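You operate a simulated robot arm through the tools that you are given. There is no shell and no other tool. Be economical: measure what you need, move in short steps, check, and stop when the job is done.

The job below is to be done with a simulated two-armed robot. You get a single attempt, and the scene is never put back.

Task
Pick up the purple cup with one hand, pass it to the other hand and put it on the top of the blue-marked table. Set down upright: purple cup.

The check looks at the end state, three seconds after you hand in, the way a careful person would. Anything else that was tipped, shoved, dropped, spilled or broken makes it a failure.

Robot
Two 7-joint arms with two-finger parallel grippers on one trunk, on a base that drives. Base frame: it is fixed to the floor where the robot stands at the start and does not move with it; the origin is under the middle of the robot, x ahead of it, y to its left, z up; the surface under the hand at the start is at about z = 76.5. Readings come in cm, rad, newtons and seconds.
The left shoulder is at the start at [7, 13.3, 110.1], the right one opposite. With the tool pointing down near the work surface each hand reaches from about 10 to 64 cm from the robot's upright axis, wherever it stands, measured 20 degrees to its own side. Places, roughly: top of the blue-marked table [110, 200, 80]. Payload 1.57 kg a hand.
The tool frame of a hand sits at the grasp point between the pads (the TCP): z along the fingers, y along the line on which they close. The tips reach 3 cm beyond it. Largest opening 8 cm; finger width 1.7, thickness 1.2; the body of the gripper, 4 by 8.2 cm, starts 8 cm behind the TCP.
Orientation is that of the tool frame in the base frame, as [roll, pitch, yaw] about the fixed x, y, z axes, in that order (R = Rz(yaw) Ry(pitch) Rx(roll)). With the fingers straight down and closing along the base's y, the tool's x points along the base's -x, its y along +y and its z along -z.

Tools
- The arms move only by the tool move_arm. It takes "left_deltas", "right_deltas" or both (then of equal length, played together; a hand with none holds still); each is one flat list of numbers, 7 for each row, row after row: the shift along the base's x, y, z in units of 30 mm (1.0 is 30 mm), then the turn, a rotation vector about the base's x, y, z in units of 5 degrees (1.0 is 5 degrees), then the opening, from 0 (shut) to 1 (fully open). In form: [tx, ty, tz, rx, ry, rz, claw, tx, ty, tz, rx, ry, rz, claw, ...]. A call has 1 to 20 rows; each row shifts and turns the commanded pose from where the row before left it. A call with a number of a shift or a turn outside -1 to 1 is refused whole. Each row takes 0.2 s and may step no farther than 5 cm and 0.15 rad from the row before; otherwise, or with a gripper value out of range, the whole call is refused. Where a pose cannot be reached the arm comes as near as it can. A force on the tool above 40 N (or 10 N above the force at the start of the call, whichever is more), or a blocked arm, ends the call early, and 0.2 s more pass. Each finger travels about 15.3 cm/s and halts on what it meets, pressing with about 28 N; the grip force reading is that of the motor and also rises with nothing between the fingers. The clock runs only during rows and for 0.2 s after the last one: add rows that do not move to give the fingers time. The reply holds the time, the measured pose of the TCP, the force on the tool along the base axes, the opening and the grip force, in the units named above and with some noise, with the torque about the TCP (base axes, N m) and any sound that the robot's microphone picked up, and new pictures: "views" is both (left out), scene, wrist or none (wrist: the cameras of the hands that moved).
- Cameras (640 x 400 px; columns grow to the right, rows downward): "scene" is now at [12.3, -3.16, 131.27]; the picture's right is [-0.42, -0.91, 0.00], its down [-0.66, 0.31, -0.69] and it looks along [0.62, -0.29, -0.73] (base axes); focal length 261 px, centre (320, 200). "left" rides on the left gripper at [7.2, 0.7, -12.2] in its tool frame; the picture's right is [-0.09, 1.00, 0.00], its down [-0.84, -0.08, -0.54] and it looks along [-0.54, -0.05, 0.84] (tool axes); focal length 238 px, centre (320, 200). "right" rides on the right gripper at [7.2, -0.7, -12.2] in its tool frame; the picture's right is [0.09, 1.00, 0.00], its down [-0.84, 0.08, -0.54] and it looks along [-0.54, 0.05, 0.84] (tool axes); focal length 238 px, centre (320, 200). There is no depth. A picture from a camera that has moved, and an enlarged one, comes with that camera's place and axes in the base frame and with its lens.
- lift_body(by): slides the trunk up (or, below 0, down) by that many cm; the arms and the scene camera ride with it, the base frame stays. It gives what a move gives, with no picture.
- base_move(legs): drives the robot by 1 to 6 legs, each [ahead, left, turn to the left] in cm, cm and rad, along the robot's own axes; the way and the turn of a leg run together, so that a leg with both is an arc; at most 150 cm and 3.142 rad a leg. The arms and the cameras ride along, it lands a little off, and it stops where it bumps. It gives what a move gives, and a new picture of the scene camera.
- aim_head(pan, tilt): turns the head with the scene camera to pan (to the left, within 1.501 rad either way) and tilt (down, from -0.506 to 1.204), counted from straight ahead of the robot. It gives what a move gives, and a new picture of the scene camera.
- inspect(camera, box): a new picture of the part [left, top, right, bottom] of that camera's present view, enlarged. It takes no simulated time.
- hand_in(): hands the job in; it is judged then, once.

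Work in short steps. Places have to be worked out from the pictures, the camera data and where the tool is seen: move nearer, look again, correct. Check each grasp and each placing, and mend what went wrong. You have 120 turns and 260 pictures in all, those below and enlarged ones among them. Open the grippers and draw the arms clear of the work before you hand the job in, unless the task says otherwise; then end with one line.

The tools are called after "Emit:" as name(argument=value, ...) on one line, values as JSON. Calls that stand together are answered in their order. move_arm: Moves the arms, as the interface text tells. Its arguments: {"type":"object","properties":{"left_deltas":{"type":"array","items":{"type":"number"}},"right_deltas":{"type":"array","items":{"type":"number"}},"views":{"type":"string","enum":["both","scene","wrist","none"]}},"required":[]} The other tools are called the same way: lift_body (by) slides the trunk up or down; base_move (legs) drives the base; aim_head (pan, tilt) turns the head that bears the scene camera; inspect (camera, box) takes an enlarged picture of a part of a camera's view; hand_in () hands the job in.

At the start:

```text
clock: 0.0
left_ee_pos: [45.06, 1.75, 107.69]
left_tool_rot: [-3.141, 0.0, 3.14]
left_wrist_force: [0.4, -0.1, 0.3]
left_wrist_torque: [-0.03, 0.01, 0.01]
left_gripper_width: 7.98
left_grasp_force: 0.1
right_ee_pos: [37.83, -38.42, 98.9]
right_tool_rot: [3.141, 0.0, -3.14]
right_wrist_force: [0.3, 0.3, 0.2]
right_wrist_torque: [0.0, 0.0, -0.01]
right_gripper_width: 8.0
right_grasp_force: 0.1
trunk travel left (down, up): [-67.5, 26.5]
robot x, y, heading: [0.1, -0.0, 0.004]
head pan, tilt: [-0.435, 0.813]
```

scene: 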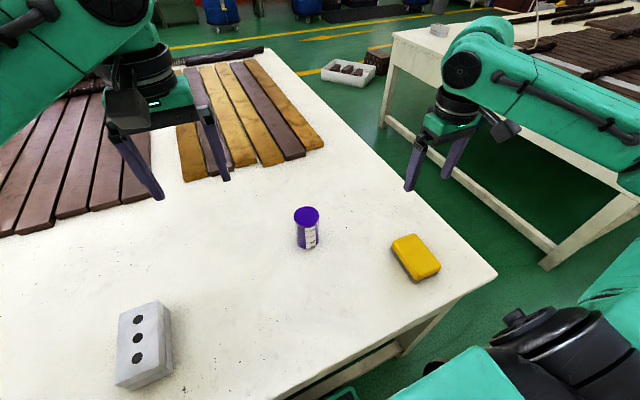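
right: 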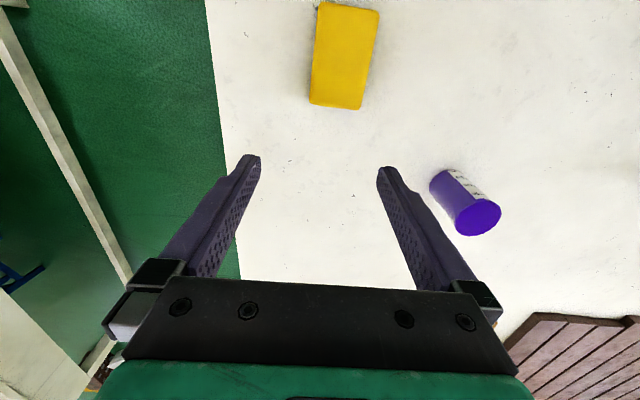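
left: 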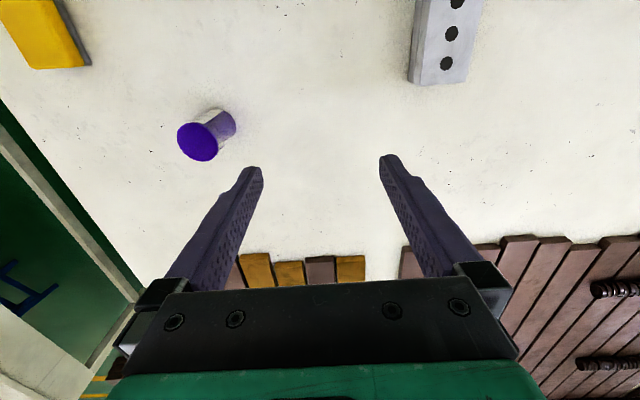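

The cup sits at about [48, -16], with its top near z = 85 and a width of about 6. I'll look closer at its shape before choosing a grasp.

Emit:
inspect(camera="scene", box=[260, 180, 360, 270])

Emit:
inspect(camera="right", box=[400, 140, 540, 250])

Emit:
aim_head(pan=1.1, tilt=0.35)

```text
4.44 times, centred on (310, 225) of scene
camera zoom: at [12.3, -3.16, 131.27], right [-0.42, -0.91, 0.0], down [-0.66, 0.31, -0.69], along [0.62, -0.29, -0.73], focal length 1160 px, centre (364, 89)
```

zoom: 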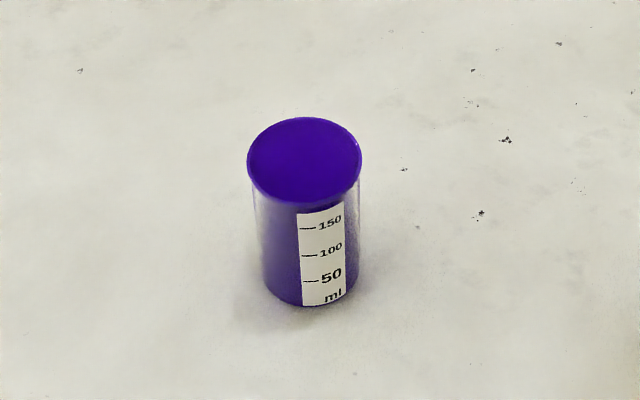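

```text
3.64 times, centred on (470, 195) of right
camera zoom: at [30.7, -38.97, 111.14], right [-0.09, 1.0, 0.0], down [0.84, 0.08, 0.54], along [0.54, 0.05, -0.84], focal length 867 px, centre (-226, 218)
```

zoom: 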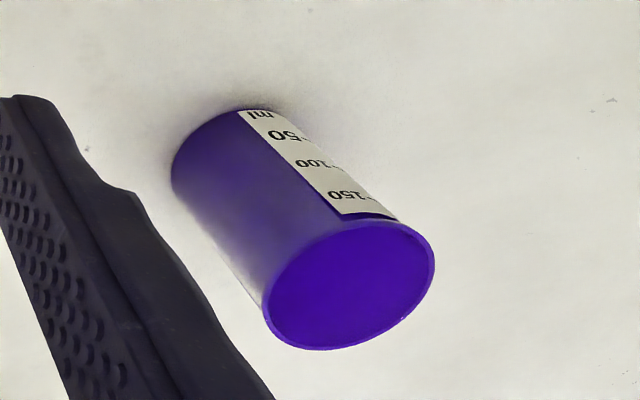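

```text
clock: 1.6
left_ee_pos: [45.0, 1.59, 107.6]
left_tool_rot: [-3.141, 0.0, 3.141]
left_wrist_force: [-0.1, 0.2, 0.1]
left_wrist_torque: [-0.03, 0.01, 0.0]
left_gripper_width: 8.01
left_grasp_force: 0.0
right_ee_pos: [37.8, -38.37, 98.88]
right_tool_rot: [-3.141, -0.001, 3.141]
right_wrist_force: [-0.5, 0.3, 0.4]
right_wrist_torque: [0.0, 0.03, 0.0]
right_gripper_width: 7.99
right_grasp_force: 0.1
trunk travel left (down, up): [-67.5, 26.5]
robot x, y, heading: [0.2, -0.15, -0.0]
head pan, tilt: [1.1, 0.351]
camera scene: at [9.28, 8.5, 135.35], right [0.89, -0.45, 0.0], down [-0.16, -0.31, -0.94], along [0.43, 0.84, -0.34], focal length 261 px, centre (320, 200)
```

scene: 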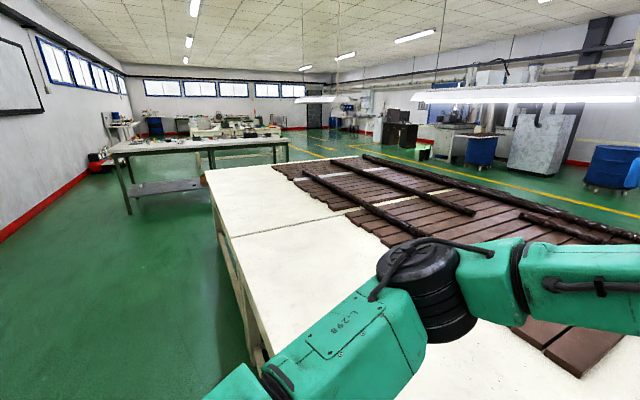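

The cup is full of liquid nearly to the brim, so it must stay upright and move gently. I'll look at the area of the blue-marked table.

Emit:
inspect(camera="scene", box=[190, 140, 450, 300])

Emit:
aim_head(pan=0.6, tilt=0.4)

```text
2.46 times, centred on (320, 220) of scene
camera zoom: at [9.28, 8.5, 135.35], right [0.89, -0.45, 0.0], down [-0.16, -0.31, -0.94], along [0.43, 0.84, -0.34], focal length 642 px, centre (320, 151)
```

zoom: 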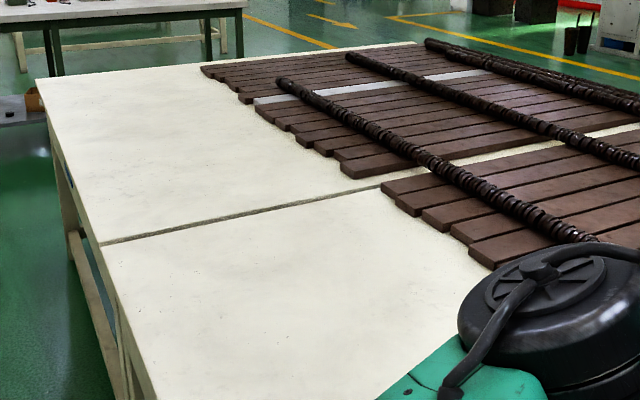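

```text
clock: 2.5
left_ee_pos: [44.91, 1.69, 107.64]
left_tool_rot: [-3.141, 0.001, 3.142]
left_wrist_force: [-0.3, -0.3, -0.5]
left_wrist_torque: [-0.02, -0.01, 0.0]
left_gripper_width: 7.98
left_grasp_force: 0.1
right_ee_pos: [37.78, -38.52, 98.85]
right_tool_rot: [3.141, 0.0, 3.14]
right_wrist_force: [0.0, 0.0, -0.4]
right_wrist_torque: [-0.01, 0.0, 0.01]
right_gripper_width: 8.0
right_grasp_force: 0.1
trunk travel left (down, up): [-67.5, 26.5]
robot x, y, heading: [-0.17, -0.01, 0.004]
head pan, tilt: [0.6, 0.4]
camera scene: at [12.67, 5.45, 134.89], right [0.57, -0.82, 0.0], down [-0.32, -0.22, -0.92], along [0.76, 0.52, -0.39], focal length 261 px, centre (320, 200)
```

scene: 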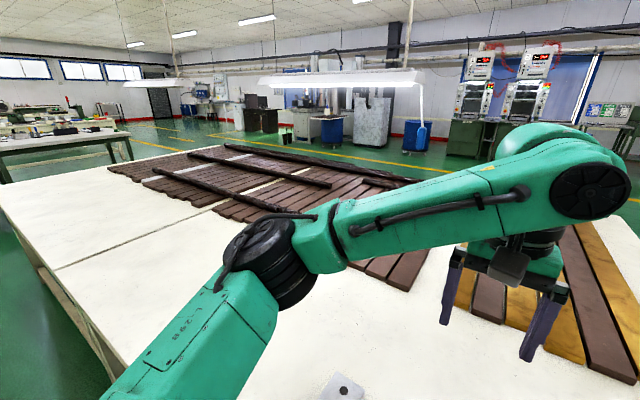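

Table 2, whose front edge is near x = 22, begins at y of about 125. I plan to grip the cup low with the right hand, coming from its right with a tilted tool. The left hand will then take it from above, carry it and set it down. First I raise the right hand and yaw it +90°.

Emit:
move_arm(right_deltas=[0, 0, 1, 0, 0, 1, 1, 0, 0, 1, 0, 0, 1, 1, 0, 0, 0, 0, 0, 1, 1, 0, 0, 0, 0, 0, 1, 1, 0, 0, 0, 0, 0, 1, 1, 0, 0, 0, 0, 0, 1, 1, 0, 0, 0, 0, 0, 1, 1, 0, 0, 0, 0, 0, 1, 1, 0, 0, 0, 0, 0, 1, 1, 0, 0, 0, 0, 0, 1, 1, 0, 0, 0, 0, 0, 1, 1, 0, 0, 0, 0, 0, 1, 1, 0, 0, 0, 0, 0, 1, 1, 0, 0, 0, 0, 0, 1, 1, 0, 0, 0, 0, 0, 1, 1, 0, 0, 0, 0, 0, 1, 1, 0, 0, 0, 0, 0, 1, 1, 0, 0, 0, 0, 0, 1, 1], views="none")

Emit:
aim_head(pan=-0.435, tilt=0.75)

```text
clock: 6.3
left_ee_pos: [44.92, 1.61, 107.49]
left_tool_rot: [3.141, 0.0, -3.141]
left_wrist_force: [-0.2, -0.4, -0.2]
left_wrist_torque: [0.0, 0.03, 0.0]
left_gripper_width: 8.01
left_grasp_force: 0.2
right_ee_pos: [37.85, -38.44, 104.9]
right_tool_rot: [-3.141, 0.0, -1.568]
right_wrist_force: [-0.6, -0.4, 0.1]
right_wrist_torque: [0.0, -0.01, -0.01]
right_gripper_width: 7.97
right_grasp_force: 0.1
trunk travel left (down, up): [-67.5, 26.5]
robot x, y, heading: [-0.08, 0.17, 0.002]
head pan, tilt: [0.6, 0.4]
```

```text
clock: 7.6
left_ee_pos: [44.87, 1.73, 107.59]
left_tool_rot: [-3.14, 0.001, 3.14]
left_wrist_force: [0.4, -0.7, -0.1]
left_wrist_torque: [-0.05, 0.01, 0.0]
left_gripper_width: 7.99
left_grasp_force: 0.1
right_ee_pos: [37.78, -38.5, 104.89]
right_tool_rot: [3.141, 0.0, -1.572]
right_wrist_force: [-0.1, -1.3, -0.6]
right_wrist_torque: [0.0, -0.01, 0.02]
right_gripper_width: 8.0
right_grasp_force: 0.1
trunk travel left (down, up): [-67.5, 26.5]
robot x, y, heading: [-0.1, 0.39, -0.002]
head pan, tilt: [-0.435, 0.75]
camera scene: at [12.56, -3.27, 131.78], right [-0.42, -0.91, 0.0], down [-0.62, 0.29, -0.73], along [0.66, -0.31, -0.68], focal length 261 px, centre (320, 200)
```

scene: 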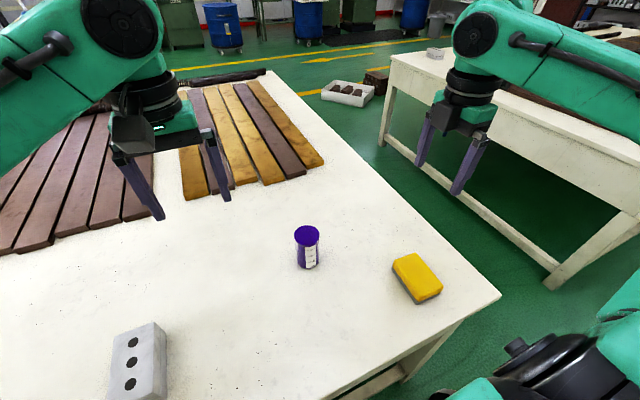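

The yaw was reached. Now I tilt the tool 55° about x so the fingers point toward +y and downward, and shift it to x of about 48.

Emit:
move_arm(right_deltas=[0.34, 0, 0, 1, 0, 0, 1, 0.34, 0, 0, 1, 0, 0, 1, 0.34, 0, 0, 1, 0, 0, 1, 0.34, 0, 0, 1, 0, 0, 1, 0.34, 0, 0, 1, 0, 0, 1, 0.34, 0, 0, 1, 0, 0, 1, 0.34, 0, 0, 1, 0, 0, 1, 0.34, 0, 0, 1, 0, 0, 1, 0.34, 0, 0, 1, 0, 0, 1, 0.34, 0, 0, 1, 0, 0, 1, 0, 0, 0, 1, 0, 0, 1])

```text
clock: 10.0
left_ee_pos: [44.86, 1.54, 107.71]
left_tool_rot: [3.141, 0.002, -3.14]
left_wrist_force: [-0.3, 0.7, 0.2]
left_wrist_torque: [-0.02, -0.03, -0.01]
left_gripper_width: 8.0
left_grasp_force: 0.1
right_ee_pos: [47.34, -38.05, 104.81]
right_tool_rot: [-3.14, 0.962, -1.57]
right_wrist_force: [-0.6, 0.4, 0.1]
right_wrist_torque: [0.01, 0.03, -0.01]
right_gripper_width: 7.99
right_grasp_force: 0.0
right hand out of reach, approached as far as the arm can: row 11
trunk travel left (down, up): [-67.5, 26.5]
robot x, y, heading: [-0.05, -0.08, 0.004]
head pan, tilt: [-0.435, 0.75]
camera scene: at [12.47, -3.37, 131.79], right [-0.42, -0.91, 0.0], down [-0.62, 0.29, -0.73], along [0.66, -0.31, -0.68], focal length 261 px, centre (320, 200)
camera right: at [48.07, -51.88, 105.85], right [-1.0, -0.05, -0.08], down [-0.08, 0.03, 1.0], along [-0.05, 1.0, -0.04], focal length 238 px, centre (320, 200)
```

scene: 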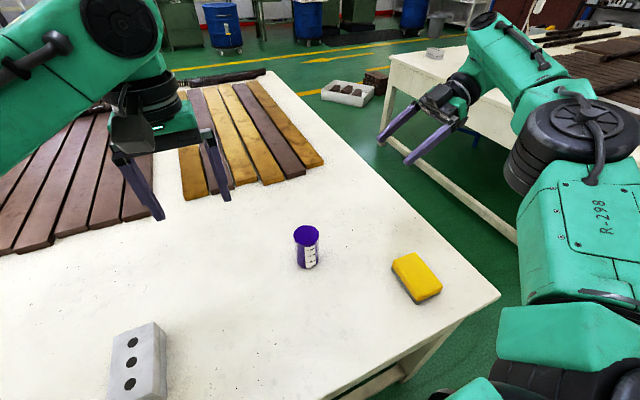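
right: 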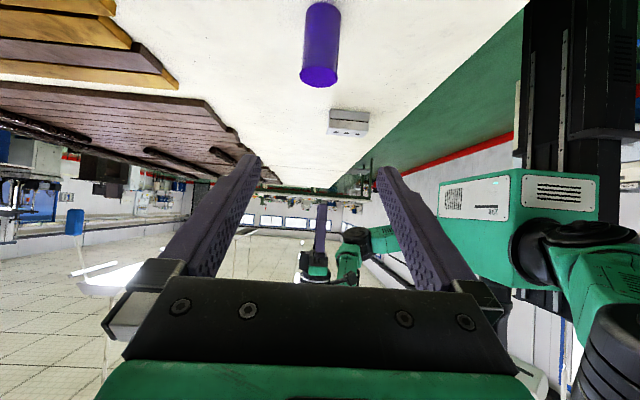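

The arm reached this pose and can reach further in. The cup lies at about [47.9, -15.9]. I move to the pre-grasp, about 11 cm back along the approach line.

Emit:
move_arm(right_deltas=[0.02, 0.62, -0.88, 0, 0, 0, 1, 0.02, 0.62, -0.88, 0, 0, 0, 1, 0.02, 0.62, -0.88, 0, 0, 0, 1, 0.02, 0.62, -0.88, 0, 0, 0, 1, 0.02, 0.62, -0.88, 0, 0, 0, 1, 0.02, 0.62, -0.88, 0, 0, 0, 1, 0.02, 0.62, -0.88, 0, 0, 0, 1, 0, 0, 0, 0, 0, 0, 1])

```text
clock: 11.8
left_ee_pos: [44.93, 1.7, 107.65]
left_tool_rot: [-3.142, -0.001, -3.14]
left_wrist_force: [0.1, 0.5, -0.6]
left_wrist_torque: [-0.01, 0.0, 0.01]
left_gripper_width: 7.98
left_grasp_force: 0.0
right_ee_pos: [45.88, -24.45, 87.62]
right_tool_rot: [3.14, 0.957, -1.572]
right_wrist_force: [-0.1, 1.0, 0.1]
right_wrist_torque: [-0.03, -0.01, 0.02]
right_gripper_width: 7.99
right_grasp_force: 0.1
right hand out of reach, approached as far as the arm can: row 6, 7
trunk travel left (down, up): [-67.5, 26.5]
robot x, y, heading: [-0.01, -0.41, -0.001]
head pan, tilt: [-0.435, 0.75]
camera scene: at [12.57, -3.29, 131.78], right [-0.42, -0.91, 0.0], down [-0.62, 0.29, -0.73], along [0.66, -0.31, -0.68], focal length 261 px, centre (320, 200)
camera right: at [46.54, -38.42, 88.83], right [-1.0, -0.05, -0.08], down [-0.08, 0.04, 1.0], along [-0.05, 1.0, -0.04], focal length 238 px, centre (320, 200)
```

scene: 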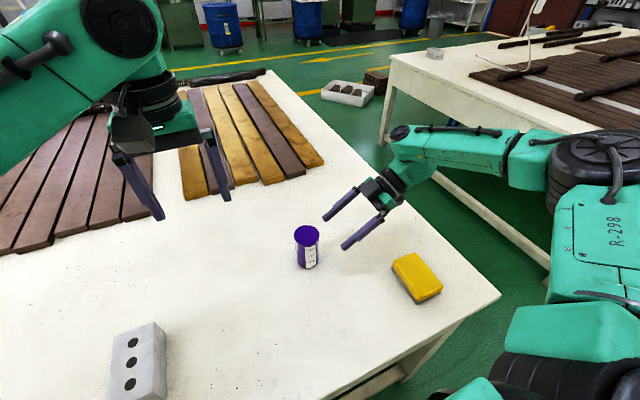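
right: 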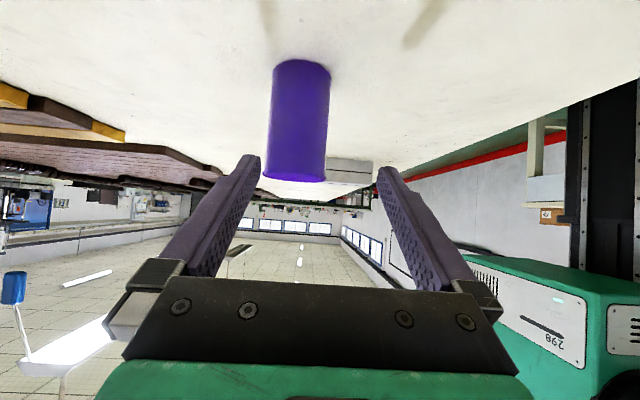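

The cup is just right of centre in the reached view, but the arm is at its limit in x. I'll shift the base 18 cm to the right to give the right arm more room, since both hands are clear above the table.

Emit:
base_move(legs=[[0, -18, 0]])

```text
clock: 13.3
left_ee_pos: [44.88, -16.25, 107.49]
left_tool_rot: [-3.141, 0.0, 3.141]
left_wrist_force: [-0.2, -0.4, -0.2]
left_wrist_torque: [0.02, 0.01, 0.0]
left_gripper_width: 8.01
left_grasp_force: 0.1
right_ee_pos: [45.82, -42.29, 87.75]
right_tool_rot: [-3.141, 0.957, -1.571]
right_wrist_force: [-0.2, -0.2, -0.1]
right_wrist_torque: [0.02, 0.02, 0.01]
right_gripper_width: 7.98
right_grasp_force: 0.0
trunk travel left (down, up): [-67.5, 26.5]
robot x, y, heading: [0.19, -18.02, 0.003]
head pan, tilt: [-0.435, 0.75]
camera scene: at [12.56, -21.14, 131.79], right [-0.42, -0.91, 0.0], down [-0.62, 0.29, -0.73], along [0.66, -0.31, -0.68], focal length 261 px, centre (320, 200)
```

scene: 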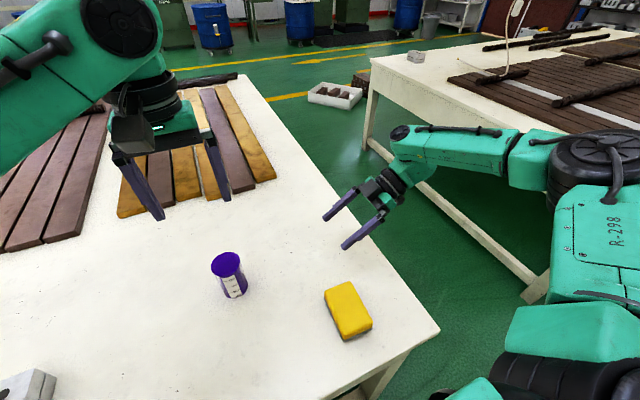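

The arm now has room. I move to the pre-grasp at [47.9, -25, 86.3] and look from the hand camera.

Emit:
move_arm(right_deltas=[0.117, 0.96, -0.08, 0, 0, 0, 1, 0.117, 0.96, -0.08, 0, 0, 0, 1, 0.117, 0.96, -0.08, 0, 0, 0, 1, 0.117, 0.96, -0.08, 0, 0, 0, 1, 0.117, 0.96, -0.08, 0, 0, 0, 1, 0.117, 0.96, -0.08, 0, 0, 0, 1, 0, 0, 0, 0, 0, 0, 1])

```text
clock: 14.9
left_ee_pos: [44.84, -16.42, 107.66]
left_tool_rot: [3.141, -0.001, 3.141]
left_wrist_force: [0.1, -0.2, 0.4]
left_wrist_torque: [-0.01, 0.0, 0.01]
left_gripper_width: 7.98
left_grasp_force: 0.0
right_ee_pos: [45.75, -25.36, 88.27]
right_tool_rot: [-3.139, 0.955, -1.571]
right_wrist_force: [-0.2, -0.4, -0.3]
right_wrist_torque: [0.0, -0.01, 0.0]
right_gripper_width: 7.99
right_grasp_force: 0.1
right hand out of reach, approached as far as the arm can: row 2, 3, 4, 5, 6
trunk travel left (down, up): [-67.5, 26.5]
robot x, y, heading: [-0.27, -18.02, -0.004]
head pan, tilt: [-0.435, 0.75]
camera scene: at [12.56, -21.29, 131.78], right [-0.42, -0.91, 0.0], down [-0.62, 0.29, -0.73], along [0.66, -0.31, -0.68], focal length 261 px, centre (320, 200)
camera right: at [46.43, -39.28, 89.56], right [-1.0, -0.05, -0.08], down [-0.08, 0.04, 1.0], along [-0.05, 1.0, -0.05], focal length 238 px, centre (320, 200)
```

scene: 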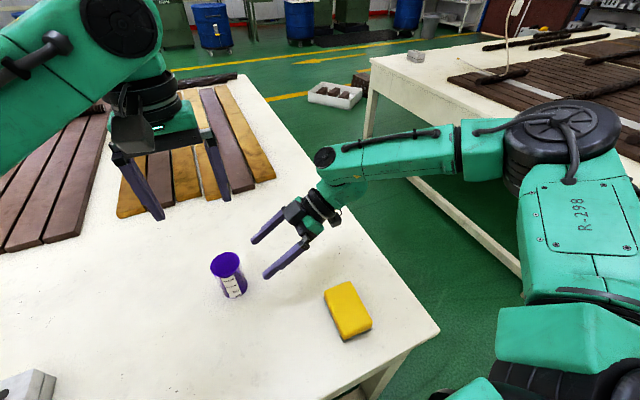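
right: 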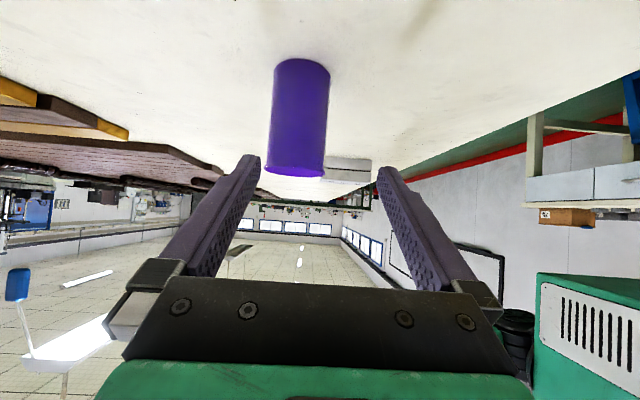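

Still limited in x, so it's probably a wrist limit. I'll turn the approach direction 30° clockwise (pointing ahead-left), which the right arm should manage more easily.

Emit:
move_arm(right_deltas=[-0.2, 0, 0, 0, 0, -1, 1, -0.2, 0, 0, 0, 0, -1, 1, -0.2, 0, 0, 0, 0, -1, 1, -0.2, 0, 0, 0, 0, -1, 1, 0, 0, 0, 0, 0, -1, 1, 0, 0, 0, 0, 0, -1, 1, 0, 0, 0, 0, 0, 0, 1])

```text
clock: 16.6
left_ee_pos: [44.9, -16.42, 107.59]
left_tool_rot: [3.139, -0.001, 3.14]
left_wrist_force: [-0.6, 0.0, 0.4]
left_wrist_torque: [0.01, 0.01, 0.02]
left_gripper_width: 7.97
left_grasp_force: 0.0
right_ee_pos: [43.37, -25.61, 88.31]
right_tool_rot: [3.139, 0.958, -2.098]
right_wrist_force: [0.4, 0.1, -0.3]
right_wrist_torque: [0.01, 0.01, 0.01]
right_gripper_width: 7.99
right_grasp_force: 0.0
trunk travel left (down, up): [-67.5, 26.5]
robot x, y, heading: [0.08, -18.0, 0.002]
head pan, tilt: [-0.435, 0.75]
camera scene: at [12.56, -21.33, 131.78], right [-0.42, -0.91, 0.0], down [-0.62, 0.29, -0.73], along [0.66, -0.31, -0.68], focal length 261 px, centre (320, 200)
camera right: at [36.91, -37.85, 89.48], right [-0.89, 0.45, -0.07], down [-0.05, 0.07, 1.0], along [0.46, 0.89, -0.04], focal length 238 px, centre (320, 200)
```

scene: 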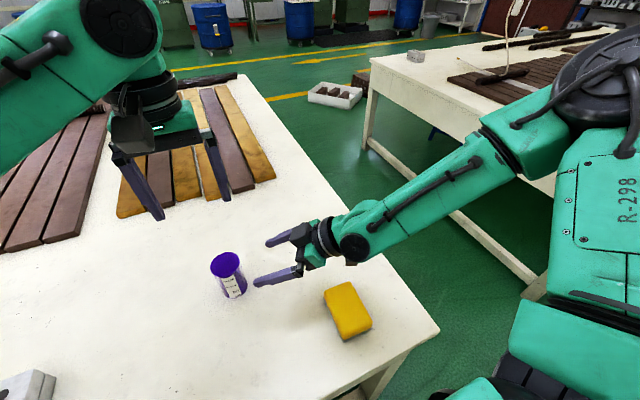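
right: 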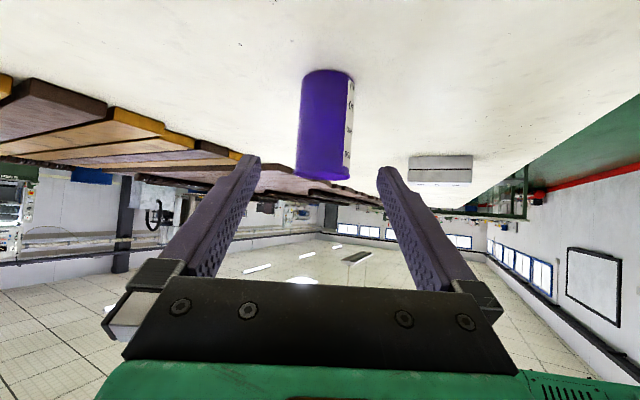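

Reached with no limit flagged. The cup reads at about [48.1, -16.3]. I go halfway in along the slope and look again.

Emit:
move_arm(right_deltas=[0.217, 0.45, -0.433, 0, 0, 0, 1, 0.217, 0.45, -0.433, 0, 0, 0, 1, 0.217, 0.45, -0.433, 0, 0, 0, 1, 0.217, 0.45, -0.433, 0, 0, 0, 1, 0, 0, 0, 0, 0, 0, 1])

```text
clock: 17.8
left_ee_pos: [44.95, -16.32, 107.63]
left_tool_rot: [-3.141, -0.001, 3.141]
left_wrist_force: [-0.7, 0.2, 0.4]
left_wrist_torque: [-0.02, -0.02, 0.0]
left_gripper_width: 8.0
left_grasp_force: 0.1
right_ee_pos: [45.87, -20.02, 83.12]
right_tool_rot: [-3.141, 0.959, -2.094]
right_wrist_force: [-0.4, 0.7, -0.4]
right_wrist_torque: [0.03, -0.01, -0.02]
right_gripper_width: 8.01
right_grasp_force: 0.1
trunk travel left (down, up): [-67.5, 26.5]
robot x, y, heading: [0.21, -17.81, 0.0]
head pan, tilt: [-0.435, 0.75]
camera scene: at [12.51, -21.26, 131.79], right [-0.42, -0.91, 0.0], down [-0.62, 0.29, -0.73], along [0.66, -0.31, -0.68], focal length 261 px, centre (320, 200)
camera right: at [39.56, -32.37, 84.28], right [-0.89, 0.45, -0.08], down [-0.05, 0.07, 1.0], along [0.46, 0.89, -0.04], focal length 238 px, centre (320, 200)
```

scene: 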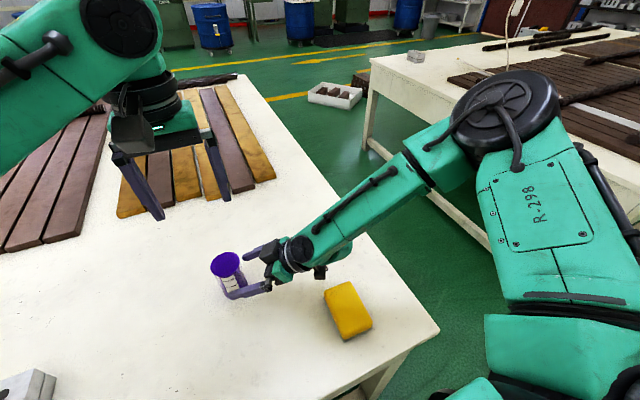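
right: 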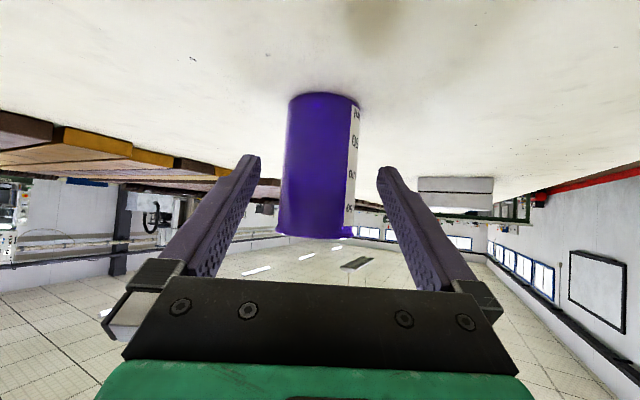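

The cup is well centred between the fingers, with its centre at about [48.2, -16.5]. I move in to the grasp point at z of about 79.9.

Emit:
move_arm(right_deltas=[0.19, 0.29, -0.266, 0, 0, 0, 1, 0.19, 0.29, -0.266, 0, 0, 0, 1, 0.19, 0.29, -0.266, 0, 0, 0, 1, 0.19, 0.29, -0.266, 0, 0, 0, 1, 0, 0, 0, 0, 0, 0, 1])

Emit:
inspect(camera="scene", box=[180, 220, 300, 310])

```text
clock: 18.9
left_ee_pos: [44.88, -16.38, 107.52]
left_tool_rot: [3.14, 0.0, 3.141]
left_wrist_force: [0.4, 0.0, 0.1]
left_wrist_torque: [-0.03, 0.0, 0.01]
left_gripper_width: 8.0
left_grasp_force: 0.0
right_ee_pos: [46.48, -19.01, 82.44]
right_tool_rot: [3.14, 0.959, -2.093]
right_wrist_force: [0.3, 0.2, 0.2]
right_wrist_torque: [-0.02, 0.0, 0.01]
right_gripper_width: 8.04
right_grasp_force: 0.0
right hand out of reach, approached as far as the arm can: row 2, 3, 4
trunk travel left (down, up): [-67.5, 26.5]
robot x, y, heading: [0.15, -17.9, 0.004]
head pan, tilt: [-0.435, 0.75]
camera scene: at [12.55, -21.23, 131.78], right [-0.42, -0.91, 0.0], down [-0.62, 0.29, -0.73], along [0.66, -0.31, -0.68], focal length 261 px, centre (320, 200)
camera right: at [40.11, -31.51, 83.49], right [-0.89, 0.45, -0.08], down [-0.05, 0.07, 1.0], along [0.46, 0.89, -0.04], focal length 238 px, centre (320, 200)
```

scene: 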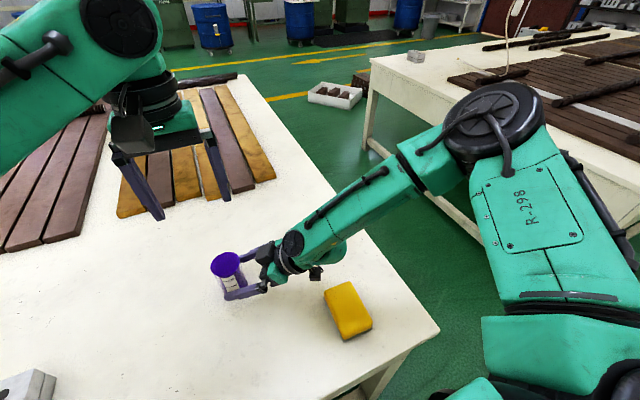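
right: 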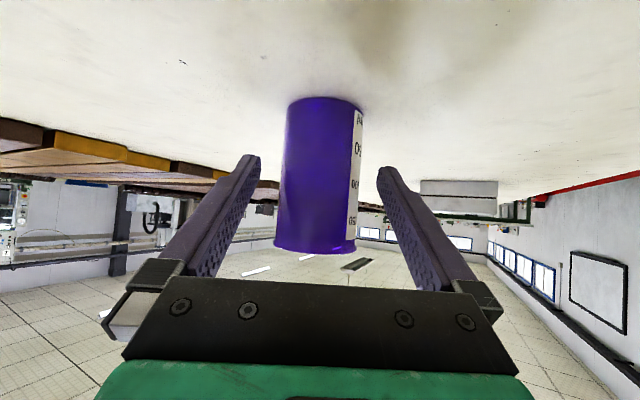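

```text
4.44 times, centred on (240, 265) of scene
camera zoom: at [12.55, -21.23, 131.78], right [-0.42, -0.91, 0.0], down [-0.62, 0.29, -0.73], along [0.66, -0.31, -0.68], focal length 1160 px, centre (676, -89)
```

zoom: 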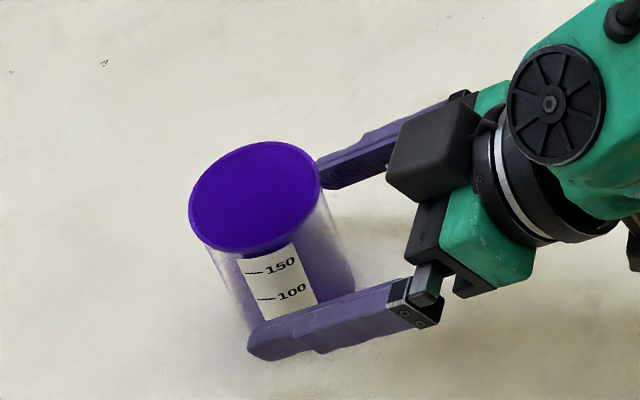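

The arm limits again about 3.8 cm short of the grasp, at a joint limit rather than on distance. I back off and swing the approach another 30° clockwise, to a more forward direction.

Emit:
move_arm(right_deltas=[-0.34, -0.6, 0.48, 0, 0, 0, 1, -0.34, -0.6, 0.48, 0, 0, 0, 1, -0.1, 0.15, 0, 0, 0, -1, 1, -0.1, 0.15, 0, 0, 0, -1, 1, -0.1, 0.15, 0, 0, 0, -1, 1, -0.1, 0.15, 0, 0, 0, -1, 1, -0.1, 0.15, 0, 0, 0, -1, 1, -0.1, 0.15, 0, 0, 0, -1, 1, 0, 0, 0, 0, 0, 0, 1])

Emit:
inspect(camera="scene", box=[80, 60, 260, 230])

```text
clock: 20.9
left_ee_pos: [44.93, -16.29, 107.58]
left_tool_rot: [-3.141, -0.001, 3.141]
left_wrist_force: [0.3, 0.2, 0.0]
left_wrist_torque: [0.02, -0.04, 0.02]
left_gripper_width: 8.0
left_grasp_force: 0.2
right_ee_pos: [42.4, -30.95, 81.12]
right_tool_rot: [3.135, 0.964, -2.62]
right_wrist_force: [0.1, -0.6, 0.2]
right_wrist_torque: [0.03, 0.06, 0.0]
right_gripper_width: 7.99
right_grasp_force: 0.0
right hand out of reach, approached as far as the arm can: row 4, 5, 6, 7, 8
trunk travel left (down, up): [-67.5, 26.5]
robot x, y, heading: [-0.15, -17.86, -0.001]
head pan, tilt: [-0.435, 0.75]
camera scene: at [12.56, -21.21, 131.78], right [-0.42, -0.91, 0.0], down [-0.62, 0.29, -0.73], along [0.66, -0.31, -0.68], focal length 261 px, centre (320, 200)
camera right: at [30.61, -38.48, 82.22], right [-0.55, 0.83, -0.07], down [-0.01, 0.08, 1.0], along [0.84, 0.55, -0.03], focal length 238 px, centre (320, 200)
```

scene: 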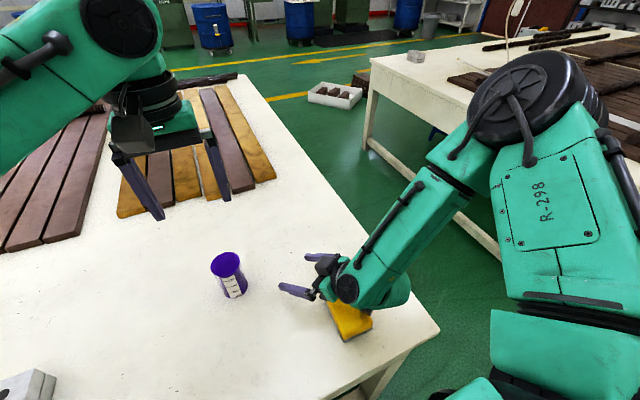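
right: 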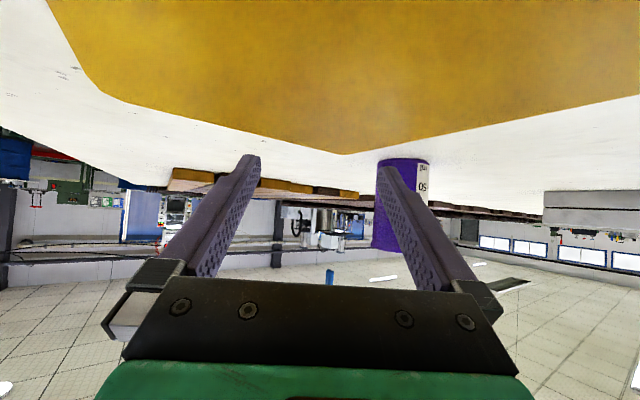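

```text
2.35 times, centred on (170, 145) of scene
camera zoom: at [12.56, -21.21, 131.78], right [-0.42, -0.91, 0.0], down [-0.62, 0.29, -0.73], along [0.66, -0.31, -0.68], focal length 614 px, centre (673, 329)
```

zoom: 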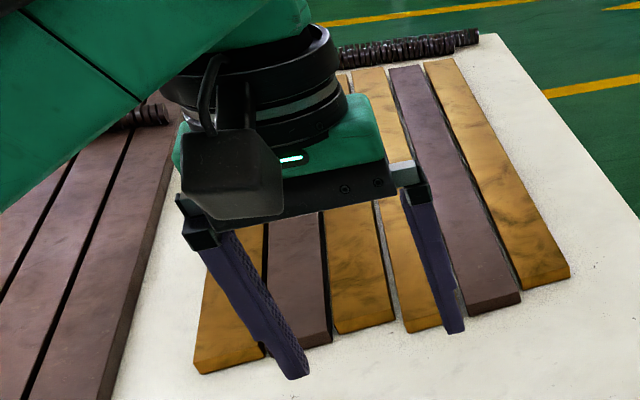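

The right hand was pushed low near the yellow block, so I raise it straight up at once. The limit looks like wrist extension with the shoulder so high. I'll raise both hands and then lower the trunk, moving the left hand up and away to the left and turning the right hand's yaw back by 30°.

Emit:
move_arm(right_deltas=[0, 0, 1, 0, 0, 0, 1, 0, 0, 1, 0, 0, 0, 1, 0, 0, 1, 0, 0, 0, 1, 0, 0, 1, 0, 0, 0, 1, 0, 0, 1, 0, 0, 1, 1, 0, 0, 1, 0, 0, 1, 1, 0, 0, 1, 0, 0, 1, 1, 0, 0, 1, 0, 0, 1, 1, 0, 0, 1, 0, 0, 1, 1, 0, 0, 0, 0, 0, 1, 1], left_deltas=[0, 0.96, 0.6, 0, 0, 0, 1, 0, 0.96, 0.6, 0, 0, 0, 1, 0, 0.96, 0.6, 0, 0, 0, 1, 0, 0.96, 0.6, 0, 0, 0, 1, 0, 0.96, 0.6, 0, 0, 0, 1, 0, 0.96, 0.6, 0, 0, 0, 1, 0, 0.96, 0.6, 0, 0, 0, 1, 0, 0.96, 0.6, 0, 0, 0, 1, 0, 0.96, 0.6, 0, 0, 0, 1, 0, 0, 0, 0, 0, 0, 1], views="scene")

```text
clock: 23.1
left_ee_pos: [44.96, 9.55, 123.69]
left_tool_rot: [-3.14, 0.0, 3.141]
left_wrist_force: [0.1, 0.6, -0.4]
left_wrist_torque: [0.01, -0.02, 0.02]
left_gripper_width: 7.99
left_grasp_force: 0.0
right_ee_pos: [44.54, -34.74, 106.0]
right_tool_rot: [3.141, 0.96, -2.096]
right_wrist_force: [-0.2, 0.0, 0.4]
right_wrist_torque: [0.0, -0.01, 0.0]
right_gripper_width: 8.02
right_grasp_force: 0.2
right hand out of reach, approached as far as the arm can: row 1, 2, 3, 4
trunk travel left (down, up): [-67.5, 26.5]
robot x, y, heading: [-0.01, -18.15, 0.0]
head pan, tilt: [-0.435, 0.75]
camera scene: at [12.62, -21.23, 131.78], right [-0.42, -0.91, 0.0], down [-0.62, 0.29, -0.73], along [0.66, -0.31, -0.68], focal length 261 px, centre (320, 200)
```

scene: 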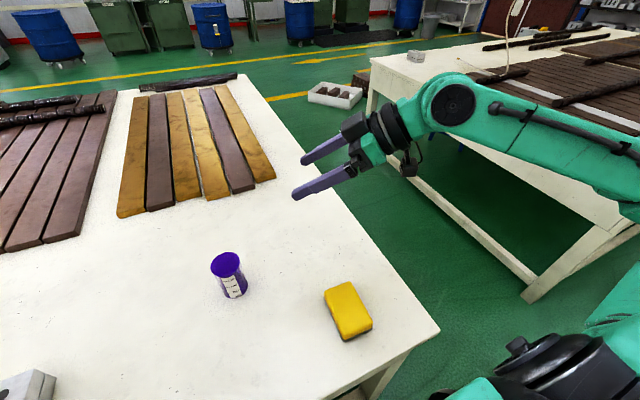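

Everything is undisturbed. I raise the right hand a little more, then lower the trunk 20 cm.

Emit:
move_arm(right_deltas=[0, 0.5, 1, 0, 0, 0, 1, 0, 0.5, 1, 0, 0, 0, 1, 0, 0, 0, 0, 0, 0, 1], views="none")

Emit:
lift_body(by=-20)

Emit:
aim_head(pan=-0.2, tilt=0.6)

```text
clock: 23.9
left_ee_pos: [44.85, 9.36, 123.61]
left_tool_rot: [3.141, -0.001, -3.141]
left_wrist_force: [0.7, -0.5, 0.0]
left_wrist_torque: [0.02, -0.01, 0.02]
left_gripper_width: 7.99
left_grasp_force: 0.0
right_ee_pos: [44.42, -31.85, 112.13]
right_tool_rot: [3.14, 0.96, -2.097]
right_wrist_force: [-0.2, -0.5, 1.4]
right_wrist_torque: [0.03, 0.01, 0.01]
right_gripper_width: 7.99
right_grasp_force: 0.0
trunk travel left (down, up): [-67.5, 26.5]
robot x, y, heading: [-0.09, -18.31, 0.0]
head pan, tilt: [-0.435, 0.75]
```

```text
clock: 26.1
left_ee_pos: [44.87, 9.46, 103.77]
left_tool_rot: [3.14, 0.0, 3.141]
left_wrist_force: [0.2, 0.9, 0.1]
left_wrist_torque: [0.01, 0.02, 0.02]
left_gripper_width: 7.99
left_grasp_force: 0.0
right_ee_pos: [44.33, -31.85, 92.08]
right_tool_rot: [-3.139, 0.957, -2.094]
right_wrist_force: [-0.5, -0.2, 0.6]
right_wrist_torque: [0.02, 0.0, -0.02]
right_gripper_width: 8.01
right_grasp_force: 0.1
trunk travel left (down, up): [-47.5, 46.5]
robot x, y, heading: [-0.44, -17.97, -0.004]
head pan, tilt: [-0.435, 0.75]
```

```text
clock: 26.9
left_ee_pos: [44.77, 9.5, 103.61]
left_tool_rot: [3.141, 0.0, -3.141]
left_wrist_force: [0.2, 0.3, 0.4]
left_wrist_torque: [0.01, 0.03, 0.02]
left_gripper_width: 8.0
left_grasp_force: 0.0
right_ee_pos: [44.51, -31.62, 92.16]
right_tool_rot: [3.141, 0.958, -2.094]
right_wrist_force: [-0.4, 0.4, -0.2]
right_wrist_torque: [-0.02, 0.02, 0.01]
right_gripper_width: 7.99
right_grasp_force: 0.2
trunk travel left (down, up): [-47.5, 46.5]
robot x, y, heading: [0.08, -18.08, 0.001]
head pan, tilt: [-0.201, 0.6]
camera scene: at [13.7, -19.51, 113.07], right [-0.2, -0.98, 0.0], down [-0.55, 0.11, -0.82], along [0.81, -0.16, -0.57], focal length 261 px, centre (320, 200)
```

scene: 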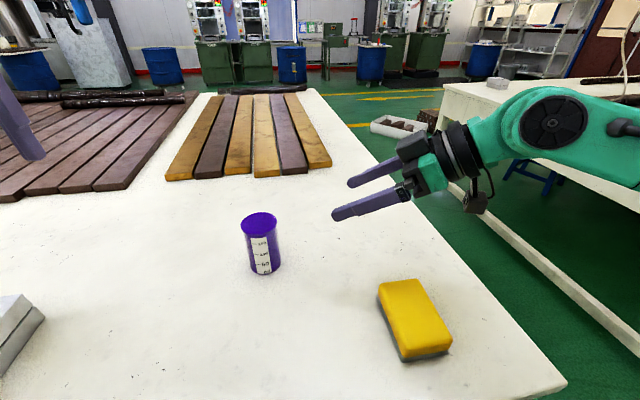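

The relative geometry is better now. I move to the pre-grasp, about 6.5 cm short of the cup.

Emit:
move_arm(right_deltas=[0.03, 0.633, -0.513, 0, 0, 0, 1, 0.03, 0.633, -0.513, 0, 0, 0, 1, 0.03, 0.633, -0.513, 0, 0, 0, 1, 0.03, 0.633, -0.513, 0, 0, 0, 1, 0.03, 0.633, -0.513, 0, 0, 0, 1, 0, 0, 0, 0, 0, 0, 1])

```text
clock: 28.3
left_ee_pos: [44.86, 9.46, 103.79]
left_tool_rot: [-3.14, 0.0, 3.141]
left_wrist_force: [-0.4, 0.5, 0.2]
left_wrist_torque: [0.0, 0.01, -0.01]
left_gripper_width: 8.0
left_grasp_force: 0.1
right_ee_pos: [44.91, -22.17, 84.46]
right_tool_rot: [3.141, 0.958, -2.096]
right_wrist_force: [-0.8, 0.6, 0.2]
right_wrist_torque: [0.01, 0.0, -0.02]
right_gripper_width: 8.01
right_grasp_force: 0.0
trunk travel left (down, up): [-47.5, 46.5]
robot x, y, heading: [-0.11, -18.15, -0.005]
head pan, tilt: [-0.201, 0.6]
camera scene: at [13.68, -19.55, 113.07], right [-0.2, -0.98, 0.0], down [-0.55, 0.11, -0.83], along [0.81, -0.16, -0.56], focal length 261 px, centre (320, 200)
camera right: at [38.5, -34.7, 85.59], right [-0.89, 0.45, -0.08], down [-0.05, 0.07, 1.0], along [0.46, 0.89, -0.04], focal length 238 px, centre (320, 200)
```

scene: 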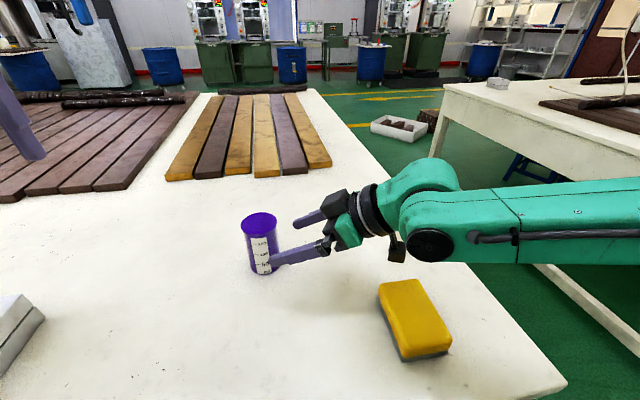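
right: 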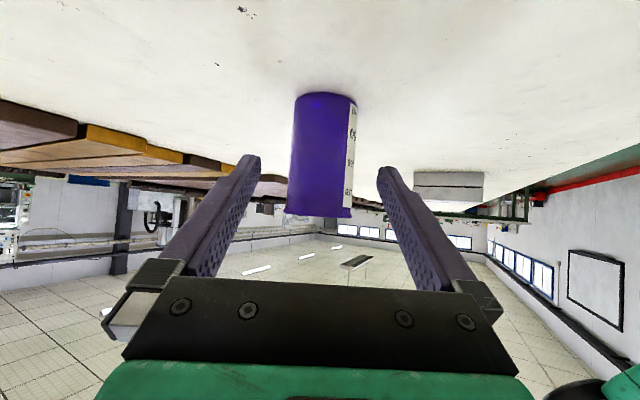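

No limit this time, and the cup is centred. I move in to the grasp point.

Emit:
move_arm(right_deltas=[0.22, 0.378, -0.303, 0, 0, 0, 1, 0.22, 0.378, -0.303, 0, 0, 0, 1, 0.22, 0.378, -0.303, 0, 0, 0, 1, 0.22, 0.378, -0.303, 0, 0, 0, 1, 0.22, 0.378, -0.303, 0, 0, 0, 1, 0, 0, 0, 0, 0, 0, 1])

Emit:
inspect(camera="scene", box=[200, 180, 360, 300])

```text
clock: 29.7
left_ee_pos: [44.79, 9.62, 103.81]
left_tool_rot: [-3.141, 0.002, 3.139]
left_wrist_force: [-0.4, 1.0, 0.0]
left_wrist_torque: [-0.04, 0.0, 0.01]
left_gripper_width: 8.04
left_grasp_force: 0.1
right_ee_pos: [48.23, -16.59, 80.02]
right_tool_rot: [-3.138, 0.958, -2.094]
right_wrist_force: [-0.4, -0.3, -0.7]
right_wrist_torque: [-0.02, 0.02, -0.05]
right_gripper_width: 7.98
right_grasp_force: 0.0
right hand out of reach, approached as far as the arm can: row 4
trunk travel left (down, up): [-47.5, 46.5]
robot x, y, heading: [-0.06, -18.21, -0.003]
head pan, tilt: [-0.201, 0.6]
camera scene: at [13.62, -19.43, 113.08], right [-0.2, -0.98, 0.0], down [-0.55, 0.11, -0.83], along [0.81, -0.16, -0.56], focal length 261 px, centre (320, 200)
camera right: at [41.72, -28.96, 81.09], right [-0.89, 0.45, -0.08], down [-0.05, 0.07, 1.0], along [0.46, 0.89, -0.04], focal length 238 px, centre (320, 200)
```

scene: 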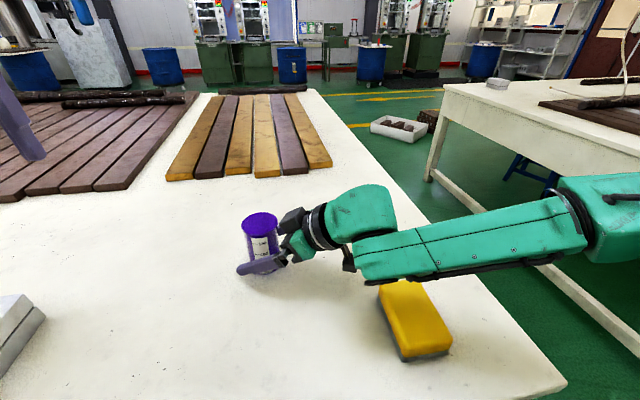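
right: 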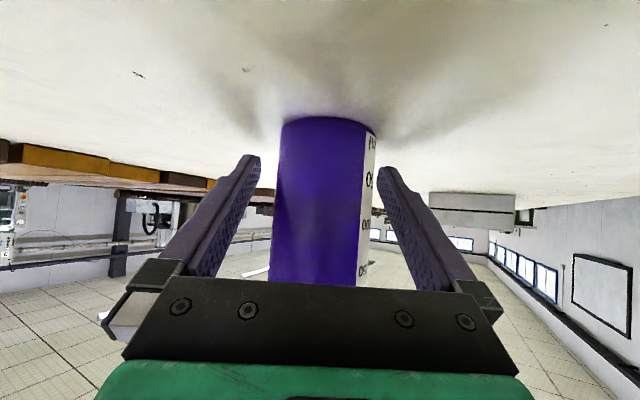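

```text
3.33 times, centred on (280, 240) of scene
camera zoom: at [13.62, -19.43, 113.08], right [-0.2, -0.98, 0.0], down [-0.55, 0.11, -0.83], along [0.81, -0.16, -0.56], focal length 870 px, centre (453, 67)
```

zoom: 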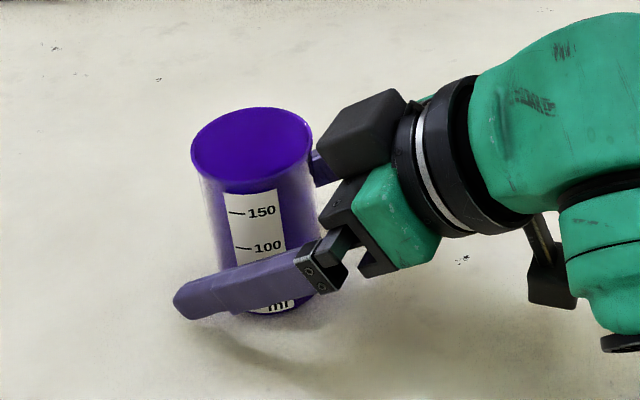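

The hand is around the cup, which sits about 0.3 cm off centre. I nudge to centre and close gradually.

Emit:
move_arm(right_deltas=[0.087, -0.05, 0, 0, 0, 0, 0.95, 0, 0, 0, 0, 0, 0, 0.88, 0, 0, 0, 0, 0, 0, 0.82, 0, 0, 0, 0, 0, 0, 0.77, 0, 0, 0, 0, 0, 0, 0.74, 0, 0, 0, 0, 0, 0, 0.72, 0, 0, 0, 0, 0, 0, 0.7, 0, 0, 0, 0, 0, 0, 0.68, 0, 0, 0, 0, 0, 0, 0.66, 0, 0, 0, 0, 0, 0, 0.64, 0, 0, 0, 0, 0, 0, 0.6, 0, 0, 0, 0, 0, 0, 0.6])

Emit:
inspect(camera="scene", box=[200, 180, 360, 300])

```text
clock: 32.3
left_ee_pos: [44.89, 9.37, 103.69]
left_tool_rot: [-3.141, 0.001, -3.141]
left_wrist_force: [0.3, 0.6, -0.4]
left_wrist_torque: [0.0, 0.01, -0.01]
left_gripper_width: 8.0
left_grasp_force: 0.1
right_ee_pos: [48.4, -16.74, 79.95]
right_tool_rot: [3.14, 0.957, -2.095]
right_wrist_force: [0.3, -0.1, 0.6]
right_wrist_torque: [0.01, 0.0, 0.01]
right_gripper_width: 5.59
right_grasp_force: 28.1
trunk travel left (down, up): [-47.5, 46.5]
robot x, y, heading: [-0.22, -17.81, -0.002]
head pan, tilt: [-0.201, 0.6]
camera scene: at [13.7, -19.5, 113.07], right [-0.2, -0.98, 0.0], down [-0.55, 0.11, -0.82], along [0.81, -0.16, -0.57], focal length 261 px, centre (320, 200)
camera right: at [42.02, -29.15, 81.03], right [-0.89, 0.45, -0.08], down [-0.05, 0.07, 1.0], along [0.46, 0.89, -0.04], focal length 238 px, centre (320, 200)
```

scene: 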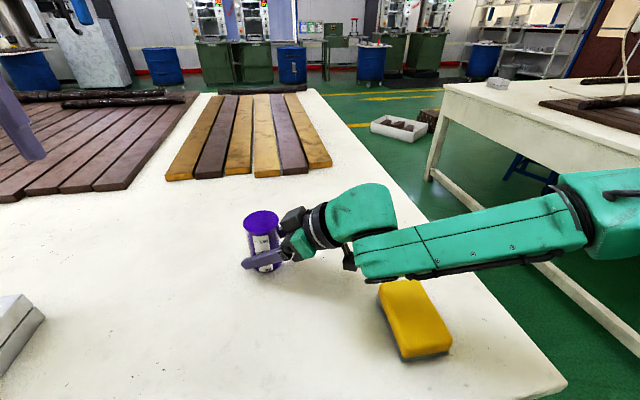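
right: 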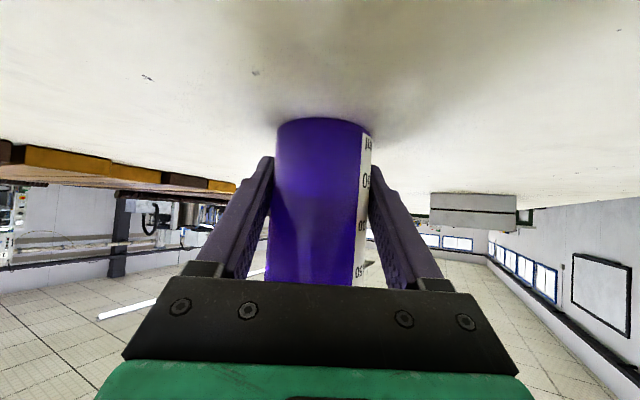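

```text
3.33 times, centred on (280, 240) of scene
camera zoom: at [13.7, -19.5, 113.07], right [-0.2, -0.98, 0.0], down [-0.55, 0.11, -0.82], along [0.81, -0.16, -0.57], focal length 870 px, centre (453, 67)
```

zoom: 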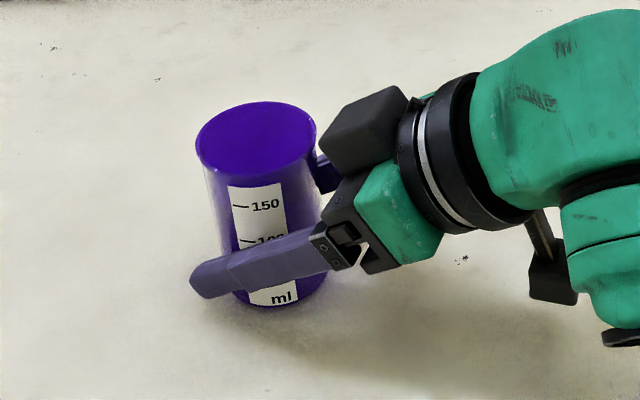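

Gripped at 5.6 cm with 28 N, and the cup is upright. I lift it gently by 6 cm.

Emit:
move_arm(right_deltas=[0, 0, 0.1, 0, 0, 0, 0.55, 0, 0, 0.2, 0, 0, 0, 0.55, 0, 0, 0.3, 0, 0, 0, 0.55, 0, 0, 0.3, 0, 0, 0, 0.55, 0, 0, 0.3, 0, 0, 0, 0.55, 0, 0, 0.3, 0, 0, 0, 0.55, 0, 0, 0.2, 0, 0, 0, 0.55, 0, 0, 0.2, 0, 0, 0, 0.55, 0, 0, 0.1, 0, 0, 0, 0.55, 0, 0, 0, 0, 0, 0, 0.55])

Emit:
inspect(camera="scene", box=[200, 130, 360, 250])

```text
clock: 34.5
left_ee_pos: [44.76, 9.54, 103.81]
left_tool_rot: [3.141, 0.001, 3.142]
left_wrist_force: [-0.4, 0.2, 1.4]
left_wrist_torque: [0.0, -0.01, 0.01]
left_gripper_width: 8.02
left_grasp_force: 0.1
right_ee_pos: [48.95, -16.7, 85.67]
right_tool_rot: [-3.142, 0.958, -2.095]
right_wrist_force: [0.4, -0.3, -0.2]
right_wrist_torque: [-0.02, 0.05, -0.01]
right_gripper_width: 5.56
right_grasp_force: 28.1
right hand out of reach, approached as far as the arm can: row 5, 6
trunk travel left (down, up): [-47.5, 46.5]
robot x, y, heading: [0.04, -17.9, -0.002]
head pan, tilt: [-0.201, 0.6]
camera scene: at [13.71, -19.51, 113.07], right [-0.2, -0.98, 0.0], down [-0.55, 0.11, -0.82], along [0.81, -0.16, -0.57], focal length 261 px, centre (320, 200)
camera right: at [42.56, -28.96, 86.8], right [-0.89, 0.45, -0.08], down [-0.05, 0.07, 1.0], along [0.46, 0.89, -0.04], focal length 238 px, centre (320, 200)
```

scene: 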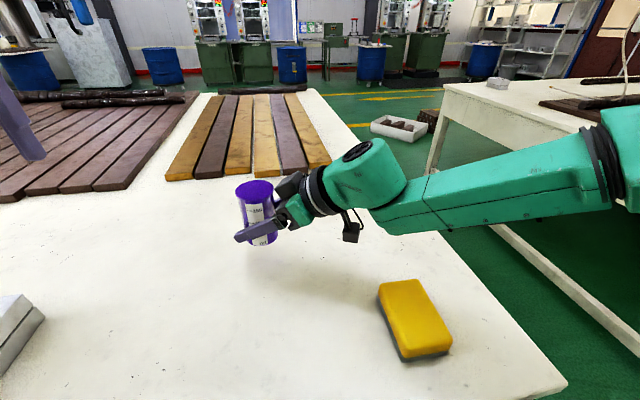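
right: 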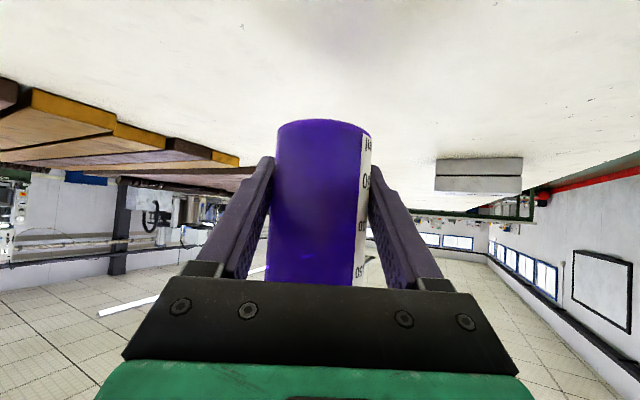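

```text
3.33 times, centred on (280, 190) of scene
camera zoom: at [13.71, -19.51, 113.07], right [-0.2, -0.98, 0.0], down [-0.55, 0.11, -0.82], along [0.81, -0.16, -0.57], focal length 870 px, centre (453, 233)
```

zoom: 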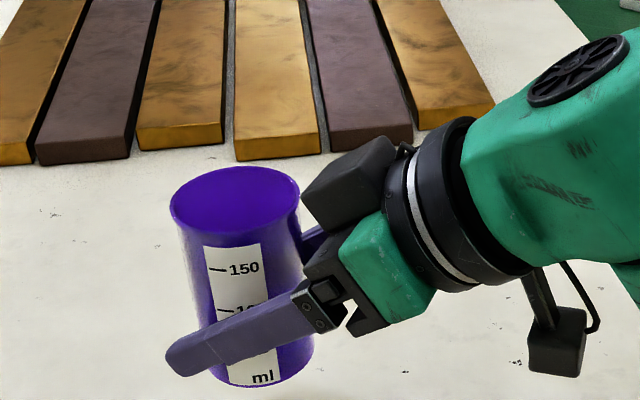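

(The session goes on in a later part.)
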